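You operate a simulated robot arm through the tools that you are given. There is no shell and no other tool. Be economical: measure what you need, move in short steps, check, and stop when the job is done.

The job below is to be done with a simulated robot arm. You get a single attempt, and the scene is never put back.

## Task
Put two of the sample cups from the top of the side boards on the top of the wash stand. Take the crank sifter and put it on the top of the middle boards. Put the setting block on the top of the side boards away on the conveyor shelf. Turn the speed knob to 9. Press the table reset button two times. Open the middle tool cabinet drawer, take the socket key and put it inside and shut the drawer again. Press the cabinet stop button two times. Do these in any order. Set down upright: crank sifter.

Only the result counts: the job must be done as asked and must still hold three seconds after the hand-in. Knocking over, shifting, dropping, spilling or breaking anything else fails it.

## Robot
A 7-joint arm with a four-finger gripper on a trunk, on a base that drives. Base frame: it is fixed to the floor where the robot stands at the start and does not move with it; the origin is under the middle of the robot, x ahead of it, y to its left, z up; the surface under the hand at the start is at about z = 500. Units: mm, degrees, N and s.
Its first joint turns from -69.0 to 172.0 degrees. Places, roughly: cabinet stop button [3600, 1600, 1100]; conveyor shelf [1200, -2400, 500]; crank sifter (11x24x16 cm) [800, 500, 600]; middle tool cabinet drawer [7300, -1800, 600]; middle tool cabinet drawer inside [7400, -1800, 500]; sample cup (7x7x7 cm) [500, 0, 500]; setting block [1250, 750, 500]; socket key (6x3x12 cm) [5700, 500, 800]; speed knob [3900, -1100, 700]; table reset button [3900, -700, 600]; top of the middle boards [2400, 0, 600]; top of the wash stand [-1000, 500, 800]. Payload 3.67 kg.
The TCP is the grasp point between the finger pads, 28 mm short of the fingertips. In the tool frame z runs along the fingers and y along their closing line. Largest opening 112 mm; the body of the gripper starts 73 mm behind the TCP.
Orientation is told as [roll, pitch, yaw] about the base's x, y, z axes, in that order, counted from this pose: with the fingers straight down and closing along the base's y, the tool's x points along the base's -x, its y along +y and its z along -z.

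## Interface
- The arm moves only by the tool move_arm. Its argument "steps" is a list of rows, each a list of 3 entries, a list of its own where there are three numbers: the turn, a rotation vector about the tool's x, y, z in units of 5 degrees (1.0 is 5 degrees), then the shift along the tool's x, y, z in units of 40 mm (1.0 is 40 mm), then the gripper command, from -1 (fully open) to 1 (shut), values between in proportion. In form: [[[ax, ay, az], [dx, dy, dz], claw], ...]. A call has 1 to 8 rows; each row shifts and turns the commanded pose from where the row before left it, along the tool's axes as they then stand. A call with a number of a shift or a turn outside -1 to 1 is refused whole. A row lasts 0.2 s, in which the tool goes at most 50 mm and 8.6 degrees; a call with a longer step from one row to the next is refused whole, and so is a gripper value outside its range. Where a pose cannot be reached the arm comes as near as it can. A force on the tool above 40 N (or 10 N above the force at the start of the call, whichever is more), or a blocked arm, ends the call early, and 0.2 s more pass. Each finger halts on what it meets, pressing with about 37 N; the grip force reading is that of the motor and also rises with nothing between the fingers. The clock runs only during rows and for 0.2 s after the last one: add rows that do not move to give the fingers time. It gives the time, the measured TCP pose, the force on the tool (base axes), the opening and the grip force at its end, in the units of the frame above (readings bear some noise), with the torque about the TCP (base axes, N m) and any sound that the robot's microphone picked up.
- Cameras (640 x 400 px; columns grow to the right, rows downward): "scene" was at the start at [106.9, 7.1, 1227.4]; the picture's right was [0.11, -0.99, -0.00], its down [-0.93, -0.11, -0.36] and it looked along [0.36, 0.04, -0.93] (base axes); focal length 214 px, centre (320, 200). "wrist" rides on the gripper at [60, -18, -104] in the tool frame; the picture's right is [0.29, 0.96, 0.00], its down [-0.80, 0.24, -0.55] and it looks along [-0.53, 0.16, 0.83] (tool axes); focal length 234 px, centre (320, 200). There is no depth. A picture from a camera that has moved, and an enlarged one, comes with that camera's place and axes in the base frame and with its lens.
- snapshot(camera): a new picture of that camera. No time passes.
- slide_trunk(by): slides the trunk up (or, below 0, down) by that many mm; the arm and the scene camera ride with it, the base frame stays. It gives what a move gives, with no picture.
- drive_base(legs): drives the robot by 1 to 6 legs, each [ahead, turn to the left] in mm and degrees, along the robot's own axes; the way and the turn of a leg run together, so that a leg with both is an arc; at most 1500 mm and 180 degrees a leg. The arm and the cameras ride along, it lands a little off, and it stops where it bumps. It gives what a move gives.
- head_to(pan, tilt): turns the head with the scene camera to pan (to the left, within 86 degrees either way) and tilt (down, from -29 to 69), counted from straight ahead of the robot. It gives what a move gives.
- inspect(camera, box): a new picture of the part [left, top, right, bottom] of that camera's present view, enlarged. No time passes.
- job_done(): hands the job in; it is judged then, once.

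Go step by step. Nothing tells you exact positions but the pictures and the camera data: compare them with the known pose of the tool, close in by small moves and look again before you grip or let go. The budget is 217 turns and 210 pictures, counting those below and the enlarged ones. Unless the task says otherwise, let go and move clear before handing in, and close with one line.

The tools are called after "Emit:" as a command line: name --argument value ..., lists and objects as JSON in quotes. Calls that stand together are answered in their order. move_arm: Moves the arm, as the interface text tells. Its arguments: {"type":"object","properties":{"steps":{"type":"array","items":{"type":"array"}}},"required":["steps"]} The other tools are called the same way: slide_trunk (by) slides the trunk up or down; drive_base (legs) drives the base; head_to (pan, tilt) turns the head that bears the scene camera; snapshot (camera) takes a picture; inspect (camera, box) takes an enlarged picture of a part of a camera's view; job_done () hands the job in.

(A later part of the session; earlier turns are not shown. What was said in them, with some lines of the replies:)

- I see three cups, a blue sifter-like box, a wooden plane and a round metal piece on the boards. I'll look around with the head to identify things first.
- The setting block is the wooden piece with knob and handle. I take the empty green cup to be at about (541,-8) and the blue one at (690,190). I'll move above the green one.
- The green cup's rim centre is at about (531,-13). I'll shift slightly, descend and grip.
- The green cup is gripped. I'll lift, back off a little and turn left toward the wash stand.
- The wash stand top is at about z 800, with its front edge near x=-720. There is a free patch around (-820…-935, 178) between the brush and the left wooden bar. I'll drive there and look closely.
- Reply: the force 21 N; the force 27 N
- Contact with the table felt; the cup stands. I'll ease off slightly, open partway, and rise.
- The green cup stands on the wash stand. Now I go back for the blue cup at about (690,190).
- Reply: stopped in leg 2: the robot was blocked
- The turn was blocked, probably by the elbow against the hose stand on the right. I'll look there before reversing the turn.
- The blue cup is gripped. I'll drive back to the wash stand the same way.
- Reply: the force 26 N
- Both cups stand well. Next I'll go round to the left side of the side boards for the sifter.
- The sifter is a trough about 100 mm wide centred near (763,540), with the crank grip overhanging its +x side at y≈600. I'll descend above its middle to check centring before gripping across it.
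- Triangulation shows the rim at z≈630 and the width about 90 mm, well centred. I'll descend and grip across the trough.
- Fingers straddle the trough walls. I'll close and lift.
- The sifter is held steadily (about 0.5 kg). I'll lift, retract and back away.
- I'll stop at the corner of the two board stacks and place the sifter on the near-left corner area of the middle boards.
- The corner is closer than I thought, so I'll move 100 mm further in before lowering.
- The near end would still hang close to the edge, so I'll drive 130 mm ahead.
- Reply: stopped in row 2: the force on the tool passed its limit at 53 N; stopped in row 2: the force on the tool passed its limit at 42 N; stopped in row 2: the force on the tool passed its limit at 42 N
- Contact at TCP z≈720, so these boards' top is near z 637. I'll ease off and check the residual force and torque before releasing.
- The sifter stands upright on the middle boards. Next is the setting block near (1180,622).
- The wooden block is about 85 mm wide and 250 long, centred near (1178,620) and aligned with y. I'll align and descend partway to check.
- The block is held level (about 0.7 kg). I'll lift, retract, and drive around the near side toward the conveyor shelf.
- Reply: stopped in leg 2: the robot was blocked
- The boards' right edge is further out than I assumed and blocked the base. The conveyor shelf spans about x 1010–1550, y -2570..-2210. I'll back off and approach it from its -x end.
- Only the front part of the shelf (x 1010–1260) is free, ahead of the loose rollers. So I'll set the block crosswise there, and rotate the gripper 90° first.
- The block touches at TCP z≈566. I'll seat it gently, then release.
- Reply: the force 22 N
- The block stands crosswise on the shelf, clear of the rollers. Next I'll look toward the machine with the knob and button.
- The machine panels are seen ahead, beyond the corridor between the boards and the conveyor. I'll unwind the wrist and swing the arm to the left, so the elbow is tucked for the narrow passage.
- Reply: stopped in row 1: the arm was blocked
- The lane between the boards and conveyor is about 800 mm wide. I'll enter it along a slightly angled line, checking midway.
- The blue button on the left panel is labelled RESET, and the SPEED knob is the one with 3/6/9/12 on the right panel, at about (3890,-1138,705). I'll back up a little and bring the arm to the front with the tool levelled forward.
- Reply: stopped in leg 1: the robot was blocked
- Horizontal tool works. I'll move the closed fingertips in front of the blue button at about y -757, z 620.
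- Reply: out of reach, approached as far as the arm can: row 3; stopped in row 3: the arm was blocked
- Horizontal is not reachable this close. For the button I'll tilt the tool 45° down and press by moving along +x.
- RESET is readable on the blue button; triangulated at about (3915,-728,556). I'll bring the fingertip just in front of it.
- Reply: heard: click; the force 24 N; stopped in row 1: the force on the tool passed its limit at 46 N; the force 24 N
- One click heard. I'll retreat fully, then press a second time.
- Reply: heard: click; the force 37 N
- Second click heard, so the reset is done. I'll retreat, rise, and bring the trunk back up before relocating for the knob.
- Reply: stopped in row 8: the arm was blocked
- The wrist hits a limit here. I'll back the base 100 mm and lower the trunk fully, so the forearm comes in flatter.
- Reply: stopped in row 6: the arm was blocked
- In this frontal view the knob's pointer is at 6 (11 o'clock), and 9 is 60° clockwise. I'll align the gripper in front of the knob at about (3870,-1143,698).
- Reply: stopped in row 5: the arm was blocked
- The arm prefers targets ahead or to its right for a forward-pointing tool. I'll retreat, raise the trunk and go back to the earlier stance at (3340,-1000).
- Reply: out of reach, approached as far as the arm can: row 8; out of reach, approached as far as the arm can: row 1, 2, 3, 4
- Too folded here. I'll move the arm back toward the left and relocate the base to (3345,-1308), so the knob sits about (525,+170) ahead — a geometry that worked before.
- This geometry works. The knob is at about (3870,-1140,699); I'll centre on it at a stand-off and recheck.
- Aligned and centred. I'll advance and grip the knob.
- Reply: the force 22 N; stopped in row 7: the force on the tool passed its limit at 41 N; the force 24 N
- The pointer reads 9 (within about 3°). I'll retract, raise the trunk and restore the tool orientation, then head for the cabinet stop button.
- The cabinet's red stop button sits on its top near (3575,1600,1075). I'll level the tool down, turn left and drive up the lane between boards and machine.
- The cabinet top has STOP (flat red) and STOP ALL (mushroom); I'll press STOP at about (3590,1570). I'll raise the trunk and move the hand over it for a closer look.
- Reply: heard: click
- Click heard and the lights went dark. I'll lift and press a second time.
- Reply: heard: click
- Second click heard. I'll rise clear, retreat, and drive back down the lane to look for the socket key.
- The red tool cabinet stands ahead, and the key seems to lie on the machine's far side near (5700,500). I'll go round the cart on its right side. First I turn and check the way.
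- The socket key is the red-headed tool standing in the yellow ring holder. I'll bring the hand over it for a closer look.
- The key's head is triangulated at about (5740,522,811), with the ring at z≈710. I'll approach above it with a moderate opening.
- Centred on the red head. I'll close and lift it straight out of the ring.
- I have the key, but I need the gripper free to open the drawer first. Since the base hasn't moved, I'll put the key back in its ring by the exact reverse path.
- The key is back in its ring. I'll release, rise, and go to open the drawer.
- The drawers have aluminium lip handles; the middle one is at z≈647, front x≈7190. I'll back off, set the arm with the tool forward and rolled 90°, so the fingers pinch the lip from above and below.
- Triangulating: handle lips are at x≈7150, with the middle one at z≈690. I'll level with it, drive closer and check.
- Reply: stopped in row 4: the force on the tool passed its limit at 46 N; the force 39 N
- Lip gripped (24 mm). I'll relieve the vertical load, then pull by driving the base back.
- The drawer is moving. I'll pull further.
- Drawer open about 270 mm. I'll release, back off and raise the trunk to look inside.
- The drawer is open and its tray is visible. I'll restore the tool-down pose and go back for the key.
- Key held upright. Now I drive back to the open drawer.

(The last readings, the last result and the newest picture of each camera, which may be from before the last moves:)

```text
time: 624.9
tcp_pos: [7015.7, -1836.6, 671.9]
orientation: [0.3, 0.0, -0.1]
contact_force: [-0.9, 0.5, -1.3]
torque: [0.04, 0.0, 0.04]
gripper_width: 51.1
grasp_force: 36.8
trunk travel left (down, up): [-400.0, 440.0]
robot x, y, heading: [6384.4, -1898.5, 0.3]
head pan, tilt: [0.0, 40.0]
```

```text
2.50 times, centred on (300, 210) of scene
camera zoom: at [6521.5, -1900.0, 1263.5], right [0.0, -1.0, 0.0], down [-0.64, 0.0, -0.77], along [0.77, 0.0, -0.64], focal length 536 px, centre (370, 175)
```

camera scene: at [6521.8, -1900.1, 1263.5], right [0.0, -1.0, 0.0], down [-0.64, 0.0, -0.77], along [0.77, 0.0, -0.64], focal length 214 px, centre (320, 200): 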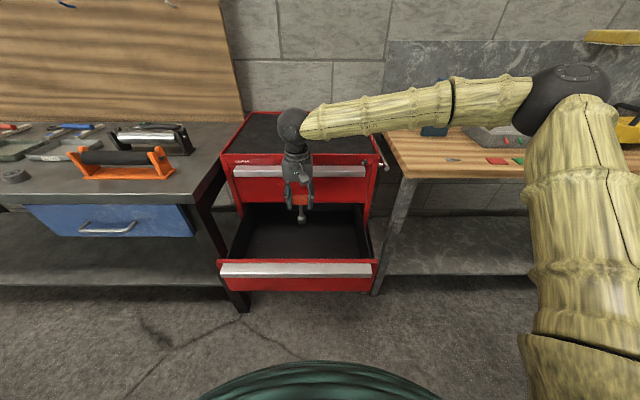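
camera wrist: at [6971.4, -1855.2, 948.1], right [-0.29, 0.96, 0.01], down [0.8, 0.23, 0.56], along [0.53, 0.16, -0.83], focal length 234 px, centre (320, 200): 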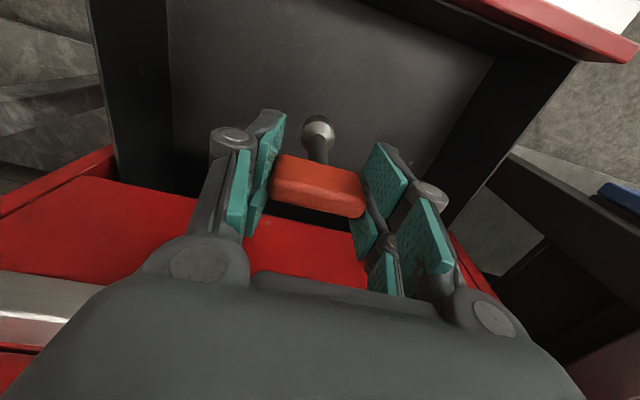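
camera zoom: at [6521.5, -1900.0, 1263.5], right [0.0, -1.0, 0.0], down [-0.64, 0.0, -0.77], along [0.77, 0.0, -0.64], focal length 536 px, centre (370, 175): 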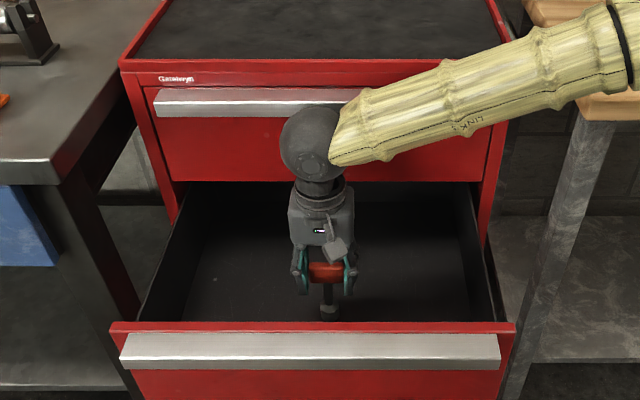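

Emit:
move_arm --steps '[[[0, 0, 0], [0, 0, 0.2], 1], [[0, 0, 0], [0, 0, 0.2], 1], [[0, 0, 0], [0, 0, 0.15], 1], [[0, 0, 0], [0, 0, 0.15], 1]]'

Emit:
move_arm --steps '[[[0, 0, 0], [0, 0, 0.15], 1], [[0, 0, 0], [0, 0, 0.15], 1], [[0, 0, 0], [0, 0, 0.15], 1], [[0, 0, 0], [0, 0, 0.15], 1], [[0, 0, 0], [0, 0, 0.15], 1]]'

```text
time: 625.9
tcp_pos: [7015.5, -1836.3, 647.0]
orientation: [0.5, -0.2, -0.2]
contact_force: [0.3, -0.3, 28.4]
torque: [-0.01, -0.29, -0.03]
gripper_width: 50.7
grasp_force: 37.0
trunk travel left (down, up): [-400.0, 440.0]
robot x, y, heading: [6385.5, -1903.0, 0.4]
head pan, tilt: [0.0, 40.0]
```

```text
time: 627.1
tcp_pos: [7014.6, -1837.2, 612.0]
orientation: [0.2, 0.2, -0.2]
contact_force: [0.7, 0.9, 4.2]
torque: [0.0, -0.1, -0.03]
gripper_width: 54.8
grasp_force: 36.7
trunk travel left (down, up): [-400.0, 440.0]
robot x, y, heading: [6386.2, -1903.0, 0.4]
head pan, tilt: [0.0, 40.0]
```

Emit:
snapshot --camera "wrist"

Emit:
inspect --camera "scene" --box '[260, 160, 370, 270]'

```text
30 pictures are left
camera wrist: at [6954.8, -1854.8, 716.8], right [-0.29, 0.96, 0.0], down [0.8, 0.24, 0.55], along [0.53, 0.16, -0.83], focal length 234 px, centre (320, 200)
```

wrist: 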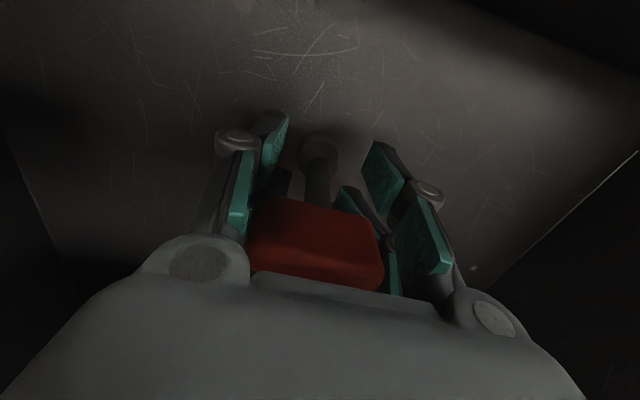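

```text
3.64 times, centred on (315, 215) of scene
camera zoom: at [6521.2, -1899.8, 1263.0], right [0.0, -1.0, 0.0], down [-0.64, 0.0, -0.77], along [0.77, 0.0, -0.64], focal length 780 px, centre (338, 146)
```

zoom: 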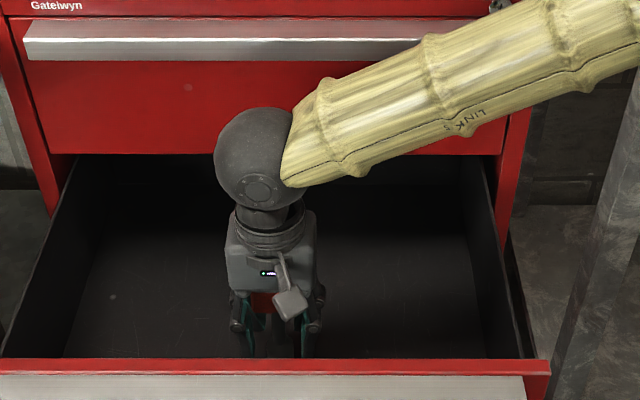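

The key stands on the drawer floor. I'll open the fingers and rise clear.

Emit:
move_arm --steps '[[[0, 0, 0], [0, 0, -0.05], 0], [[0, 0, 0], [0, 0, 0], -0.5], [[0, 0, 0], [0, 0, 0], -0.7], [[0, 0, 0], [0, 0, 0], -0.7], [[0, 0, 0], [0, 0, -0.5], -0.7], [[0, 0, 0], [0, 0, -0.8], -0.7], [[0, 0, 0], [0, 0, -1], -0.7], [[0, 0, 0], [0, 0, -1], -0.7]]'

Emit:
move_arm --steps '[[[0, 0, 0], [0, 0, -1], -0.7], [[0, 0, 0], [0, 0, -1], -0.7], [[0, 0, 0], [0, 0, -1], -0.7], [[0, 0, 0], [0.5, 0, -1], -0.7], [[0, 0, 0], [0.5, 0, -1], -0.7], [[0, 0, 0], [0.5, 0, -1], -0.7], [[0, 0, 0], [0.5, 0, -1], -0.7], [[0, 0, 0], [0.5, 0, -1], -0.7]]'

Emit:
inspect --camera "scene" --box '[210, 160, 390, 290]'

```text
time: 628.9
tcp_pos: [7013.2, -1838.7, 748.2]
orientation: [0.4, 0.0, -0.1]
contact_force: [0.0, -0.3, 0.3]
torque: [0.02, -0.01, 0.02]
gripper_width: 95.4
grasp_force: 0.1
trunk travel left (down, up): [-400.0, 440.0]
robot x, y, heading: [6386.1, -1900.8, 0.1]
head pan, tilt: [0.0, 40.0]
```

```text
time: 630.7
tcp_pos: [6913.9, -1840.4, 1067.3]
orientation: [0.4, -0.1, -0.1]
contact_force: [0.1, -0.4, 0.8]
torque: [0.02, 0.0, 0.0]
gripper_width: 95.2
grasp_force: 0.1
trunk travel left (down, up): [-400.0, 440.0]
robot x, y, heading: [6388.0, -1899.1, 0.2]
head pan, tilt: [0.0, 40.0]
```

```text
3.08 times, centred on (300, 225) of scene
camera zoom: at [6520.8, -1899.9, 1263.5], right [0.0, -1.0, 0.0], down [-0.64, 0.0, -0.77], along [0.77, 0.0, -0.64], focal length 660 px, centre (382, 123)
```

zoom: 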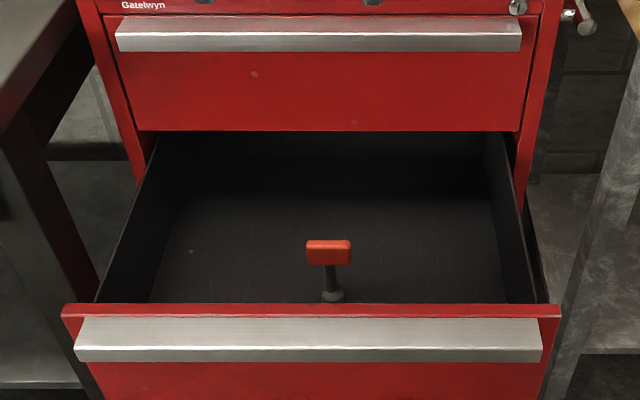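

The key stands upright inside. To avoid any jam when shutting, I'll gently tip it over sideways within the tray, using closed fingertips.

Emit:
move_arm --steps '[[[0, 0, 0], [-0.84, 0.6, 0], 1], [[0, 0, 0], [-0.84, 0.6, 0], 1], [[0, 0, 0], [-0.84, 0.6, 0.5], 1], [[0, 0, 0], [0, 0, 1], 1], [[0, 0, 0], [0, 0, 1], 1], [[0, 0, 0], [0, 0, 1], 1], [[0, 0, 0], [0, 0, 1], 1], [[0, 0, 0], [0, 0, 1], 1]]'

Emit:
move_arm --steps '[[[0, 0, 0], [0, 0, 1], 1], [[0, 0, 0], [0, 0, 1], 1], [[0, 0, 0], [0, 0, 1], 1], [[0, 0, 0], [0, 0, 0.9], 1], [[0, 0, 0], [0, 0, 0], 1]]'

Emit:
inspect --camera "scene" --box '[210, 130, 390, 290]'

```text
time: 632.5
tcp_pos: [7016.3, -1764.3, 847.9]
orientation: [0.4, 0.0, -0.1]
contact_force: [-0.1, -0.1, 0.0]
torque: [0.01, 0.02, -0.01]
gripper_width: 0.0
grasp_force: 35.2
trunk travel left (down, up): [-400.0, 440.0]
robot x, y, heading: [6387.3, -1898.0, 0.1]
head pan, tilt: [0.0, 40.0]
```

```text
time: 633.7
tcp_pos: [7015.6, -1764.1, 691.6]
orientation: [0.4, 0.0, -0.1]
contact_force: [-0.7, 0.4, -0.6]
torque: [0.0, 0.04, 0.0]
gripper_width: 0.1
grasp_force: 35.9
trunk travel left (down, up): [-400.0, 440.0]
robot x, y, heading: [6386.1, -1901.7, 0.2]
head pan, tilt: [0.0, 40.0]
```

```text
2.50 times, centred on (300, 210) of scene
camera zoom: at [6521.4, -1899.9, 1263.5], right [0.0, -1.0, 0.0], down [-0.64, 0.0, -0.77], along [0.77, 0.0, -0.64], focal length 536 px, centre (370, 175)
```

zoom: 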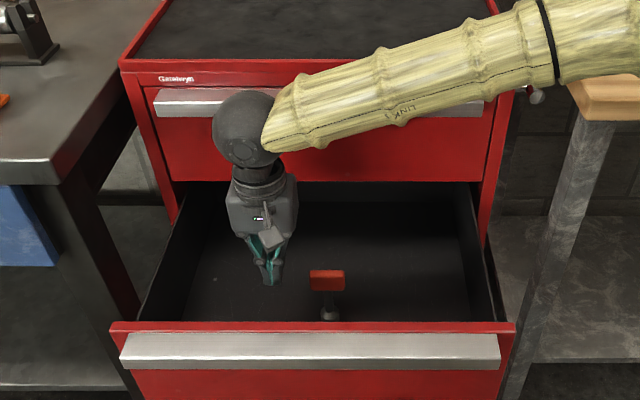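

Emit:
move_arm --steps '[[[0, 0, 0], [0, -0.7, 0], 1], [[0, 0, 0], [0, -0.3, 0], 1], [[0, 0, 0], [0, -0.3, 0], 1], [[0, 0, 0], [0, -0.3, 0], 1], [[0, 0, 0], [0, -0.3, 0], 1], [[0, 0, 0], [0, -0.3, 0], 1], [[0, 0, 0], [0, 0, 0], 1]]'

Emit:
inspect --camera "scene" --box '[210, 130, 390, 290]'

```text
time: 635.3
tcp_pos: [7016.8, -1853.0, 691.6]
orientation: [0.4, 0.0, -0.1]
contact_force: [-0.4, 0.2, 0.1]
torque: [-0.01, 0.0, -0.02]
gripper_width: 0.1
grasp_force: 36.5
trunk travel left (down, up): [-400.0, 440.0]
robot x, y, heading: [6383.8, -1901.1, 0.3]
head pan, tilt: [0.0, 40.0]
```

```text
2.50 times, centred on (300, 210) of scene
camera zoom: at [6521.3, -1900.1, 1263.5], right [0.0, -1.0, 0.0], down [-0.64, 0.0, -0.77], along [0.77, 0.0, -0.64], focal length 536 px, centre (370, 175)
```

zoom: 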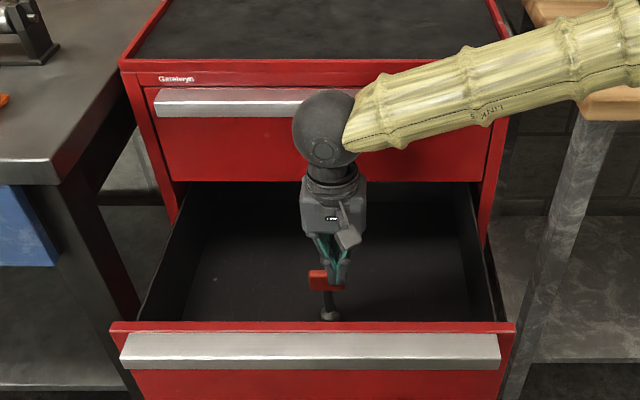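

The tip passed just above the head. I'll go back, lower 20 mm and push again.

Emit:
move_arm --steps '[[[0, 0, 0], [0, 1, 0], 1], [[0, 0, 0], [0, 1, 0], 1], [[0, 0, 0], [0, 0.3, 0], 1], [[0, 0, 0], [0.15, 0, 0.5], 1], [[0, 0, 0], [0, -0.8, 0], 1], [[0, 0, 0], [0, -0.3, 0], 1], [[0, 0, 0], [0, -0.3, 0], 1], [[0, 0, 0], [0, -0.3, 0], 1]]'

Emit:
move_arm --steps '[[[0, 0, 0], [0, -0.3, 0], 1], [[0, 0, 0], [0, -0.3, 0], 1], [[0, 0, 0], [0, 0, 0], 1]]'

Emit:
inspect --camera "scene" --box '[210, 130, 390, 290]'

```text
time: 637.1
tcp_pos: [7009.0, -1829.3, 671.3]
orientation: [0.4, 0.0, -0.1]
contact_force: [-0.2, -0.8, 0.1]
torque: [0.0, -0.01, -0.01]
gripper_width: 0.0
grasp_force: 35.9
trunk travel left (down, up): [-400.0, 440.0]
robot x, y, heading: [6384.9, -1896.6, 0.1]
head pan, tilt: [0.0, 40.0]
```

```text
time: 637.9
tcp_pos: [7010.1, -1851.9, 671.9]
orientation: [0.5, -0.1, -0.1]
contact_force: [-0.9, 0.0, 0.0]
torque: [0.0, -0.05, -0.01]
gripper_width: 0.0
grasp_force: 35.8
trunk travel left (down, up): [-400.0, 440.0]
robot x, y, heading: [6384.0, -1898.7, 0.2]
head pan, tilt: [0.0, 40.0]
```

```text
2.50 times, centred on (300, 210) of scene
camera zoom: at [6521.3, -1899.9, 1263.5], right [0.0, -1.0, 0.0], down [-0.64, 0.0, -0.77], along [0.77, 0.0, -0.64], focal length 536 px, centre (370, 175)
```

zoom: 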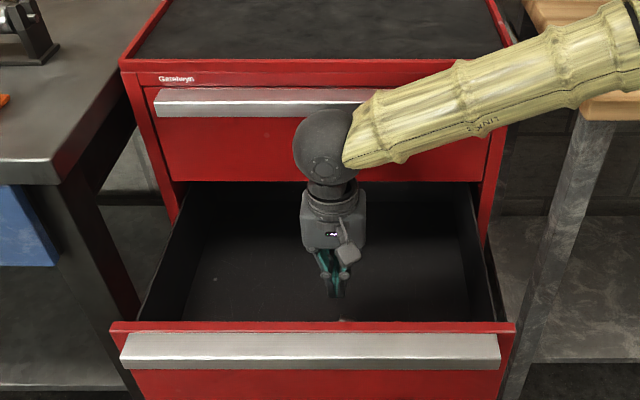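

The key has tipped over. I'll rise and look.

Emit:
move_arm --steps '[[[0, 0, 0], [0, 0, -1], 1], [[0, 0, 0], [0, 0, -1], 1], [[0, 0, 0], [0, 0, -1], 1], [[0, 0, 0], [0, 0, -1], 1], [[0, 0, 0], [0, 0, -1], 1], [[0, 0, 0], [0.5, 0.5, -1], 1], [[0, 0, 0], [0.5, 0.5, -1], 1], [[0, 0, 0], [0.5, 0.5, -1], 1]]'

Emit:
snapshot --camera "wrist"

Emit:
inspect --camera "scene" --box '[210, 170, 390, 290]'

```text
time: 639.7
tcp_pos: [6948.6, -1792.7, 993.1]
orientation: [0.3, 0.0, -0.1]
contact_force: [-0.6, 0.7, -0.4]
torque: [-0.02, -0.01, 0.02]
gripper_width: 0.0
grasp_force: 35.9
trunk travel left (down, up): [-400.0, 440.0]
robot x, y, heading: [6383.3, -1900.5, 0.0]
head pan, tilt: [0.0, 40.0]
```

```text
24 pictures are left
camera wrist: at [6888.8, -1811.1, 1098.1], right [-0.29, 0.96, 0.01], down [0.8, 0.23, 0.56], along [0.53, 0.16, -0.83], focal length 234 px, centre (320, 200)
```

wrist: 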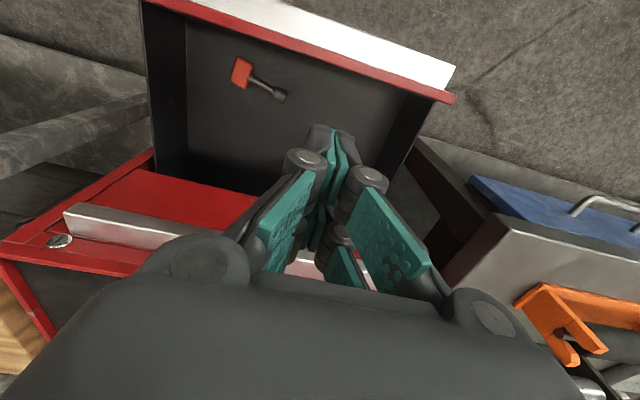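

```text
3.33 times, centred on (300, 230) of scene
camera zoom: at [6520.7, -1899.5, 1263.5], right [0.0, -1.0, 0.0], down [-0.64, 0.0, -0.77], along [0.77, 0.0, -0.64], focal length 715 px, centre (387, 100)
```

zoom: 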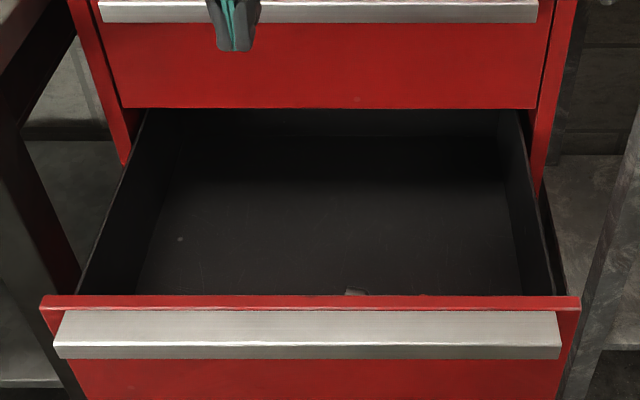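

The key lies flat inside the drawer. To shut it, I'll back off, tilt the closed hand 45° forward and push the drawer front by driving.

Emit:
drive_base --legs '[[-200, 0]]'

Emit:
move_arm --steps '[[[0, -1, 0], [0, 0, 0], 1], [[0, -1, 0], [0, 0, 0], 1], [[0, -1, 0], [0, 0, 0], 1], [[0, -1, 0], [0, 0, 0], 1], [[0, -1, 0], [0, 0, 0], 1], [[0, -1, 0], [0, 0, 0], 1], [[0, -1, 0], [0, 0, 0], 1], [[0, -1, 0], [0, 0, 0], 1]]'

Emit:
slide_trunk --by -330

Emit:
move_arm --steps '[[[0, -1, 0], [0, -0.5, 0], 1], [[0, 0, 0], [0, -0.5, 0], 1]]'

Emit:
snapshot --camera "scene"

```text
time: 641.3
tcp_pos: [6748.8, -1794.3, 993.5]
orientation: [0.4, -0.2, 0.1]
contact_force: [-0.1, -0.6, 1.2]
torque: [-0.02, -0.03, 0.0]
gripper_width: 0.0
grasp_force: 35.7
trunk travel left (down, up): [-400.0, 440.0]
robot x, y, heading: [6186.5, -1904.2, 0.2]
head pan, tilt: [0.0, 40.0]
```

```text
time: 643.1
tcp_pos: [6749.3, -1793.7, 993.0]
orientation: [0.5, -40.1, -0.4]
contact_force: [-0.3, -0.1, -0.4]
torque: [0.01, 0.03, -0.01]
gripper_width: 0.2
grasp_force: 35.6
trunk travel left (down, up): [-400.0, 440.0]
robot x, y, heading: [6187.6, -1900.9, 0.2]
head pan, tilt: [0.0, 40.0]
```

```text
time: 646.4
tcp_pos: [6748.9, -1795.4, 663.4]
orientation: [0.5, -40.0, -0.5]
contact_force: [-0.4, 0.1, -0.1]
torque: [0.02, -0.01, 0.0]
gripper_width: 0.0
grasp_force: 35.5
trunk travel left (down, up): [-70.0, 770.0]
robot x, y, heading: [6184.6, -1903.0, 0.4]
head pan, tilt: [0.0, 40.0]
```

```text
time: 647.0
tcp_pos: [6748.7, -1835.7, 663.1]
orientation: [0.4, -45.0, -0.5]
contact_force: [0.0, -0.3, 0.4]
torque: [-0.05, -0.03, 0.0]
gripper_width: 0.1
grasp_force: 35.4
trunk travel left (down, up): [-70.0, 770.0]
robot x, y, heading: [6179.8, -1905.4, 0.0]
head pan, tilt: [0.0, 40.0]
```

```text
22 pictures are left
camera scene: at [6321.1, -1900.3, 933.5], right [0.0, -1.0, 0.0], down [-0.64, 0.0, -0.77], along [0.77, 0.0, -0.64], focal length 214 px, centre (320, 200)
```

scene: 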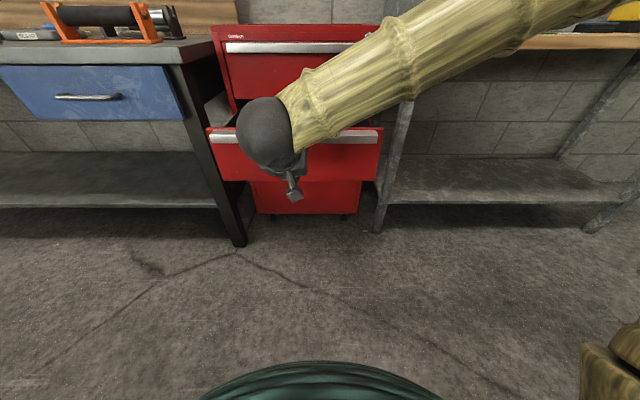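

Emit:
drive_base --legs '[[180, 0]]'

Emit:
snapshot --camera "scene"

```text
time: 648.5
tcp_pos: [6931.6, -1833.3, 662.5]
orientation: [0.6, -45.0, -0.5]
contact_force: [0.4, 0.2, -0.5]
torque: [0.02, 0.0, 0.0]
gripper_width: 0.1
grasp_force: 35.9
trunk travel left (down, up): [-70.0, 770.0]
robot x, y, heading: [6365.9, -1906.4, 0.4]
head pan, tilt: [0.0, 40.0]
```

```text
21 pictures are left
camera scene: at [6503.0, -1899.8, 933.5], right [0.0, -1.0, 0.0], down [-0.64, 0.0, -0.77], along [0.77, 0.0, -0.64], focal length 214 px, centre (320, 200)
```

scene: 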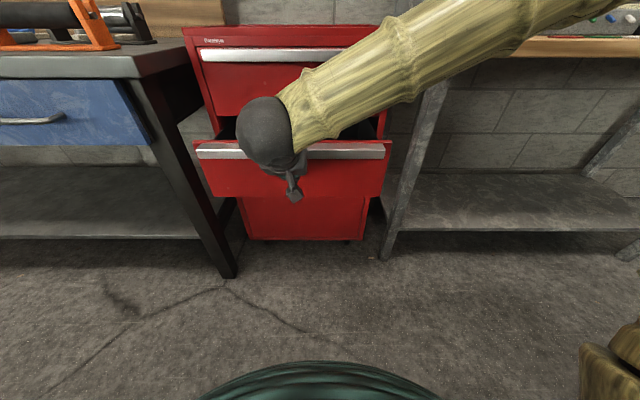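

The drawer is being pushed in. I'll continue.

Emit:
drive_base --legs '[[195, 0]]'

Emit:
snapshot --camera "scene"

```text
time: 650.1
tcp_pos: [7114.9, -1833.2, 658.6]
orientation: [0.3, -44.5, 0.2]
contact_force: [-1.0, -0.5, 0.2]
torque: [-0.01, 0.01, 0.02]
gripper_width: 0.0
grasp_force: 35.5
trunk travel left (down, up): [-70.0, 770.0]
robot x, y, heading: [6554.6, -1895.1, 0.3]
head pan, tilt: [0.0, 40.0]
stopped in leg 1: the force on the tool passed its limit at 80 N (the readings are from after the stop); the commanded pose is now the measured one
```

```text
20 pictures are left
camera scene: at [6692.7, -1899.0, 933.6], right [0.0, -1.0, 0.0], down [-0.64, 0.0, -0.77], along [0.77, 0.0, -0.64], focal length 214 px, centre (320, 200)
```

scene: 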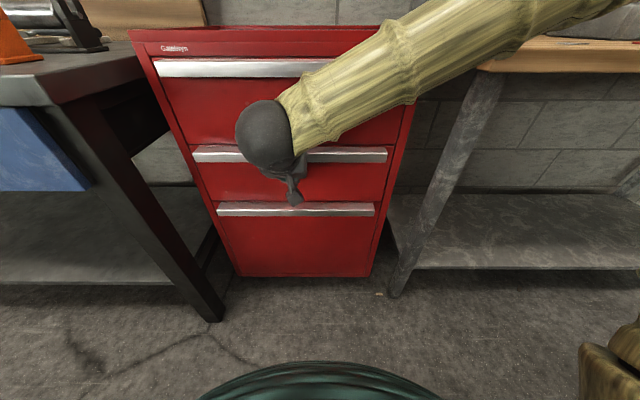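

It met a hard stop and looks shut. I'll back off and inspect.

Emit:
drive_base --legs '[[-250, 0]]'

Emit:
move_arm --steps '[[[0, 0, 0], [0, 1, 0], 1], [[0, 0, 0], [0, 1, 0], 1], [[0, 0, 0], [0, 1, 0], 1], [[0, 0, 0], [0, 1, 0], 1], [[0, 0, 0], [0, 1, 0], 1], [[0, 0, 0], [0, 1, 0], 1]]'

Emit:
head_to --pan 0 --tilt 30

Emit:
inspect --camera "scene" --box '[200, 60, 420, 240]'

```text
time: 652.0
tcp_pos: [6859.8, -1832.8, 658.3]
orientation: [0.2, -44.3, 0.3]
contact_force: [0.8, -1.4, -0.5]
torque: [0.01, 0.06, -0.01]
gripper_width: 0.0
grasp_force: 35.3
trunk travel left (down, up): [-70.0, 770.0]
robot x, y, heading: [6302.7, -1901.2, 0.4]
head pan, tilt: [0.0, 40.0]
```

```text
time: 653.4
tcp_pos: [6859.4, -1592.6, 658.1]
orientation: [0.2, -44.4, 0.1]
contact_force: [-0.9, -0.7, 0.3]
torque: [0.04, 0.03, 0.05]
gripper_width: 0.0
grasp_force: 36.2
trunk travel left (down, up): [-70.0, 770.0]
robot x, y, heading: [6298.0, -1900.3, 0.3]
head pan, tilt: [0.0, 40.0]
```

```text
time: 654.1
tcp_pos: [6858.2, -1594.2, 659.1]
orientation: [0.1, -44.4, 0.2]
contact_force: [-0.4, 0.4, 0.4]
torque: [-0.05, 0.01, 0.0]
gripper_width: 0.0
grasp_force: 35.6
trunk travel left (down, up): [-70.0, 770.0]
robot x, y, heading: [6303.3, -1900.3, 0.3]
head pan, tilt: [0.0, 30.0]
```

```text
2.22 times, centred on (310, 150) of scene
camera zoom: at [6443.0, -1899.9, 948.8], right [0.01, -1.0, 0.0], down [-0.5, 0.0, -0.87], along [0.87, 0.0, -0.5], focal length 477 px, centre (342, 311)
```

zoom: 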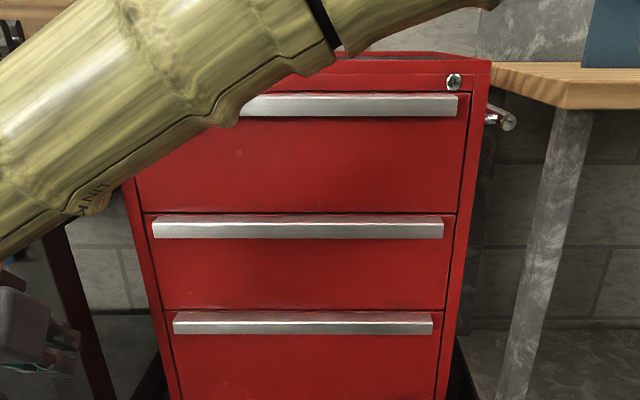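

Emit:
job_done

```text
The job is handed in.
```

All the tasks are done and I've handed the job in. The speed knob's pointer reads 9 to within about 3°, as measured from the wrist camera picture.
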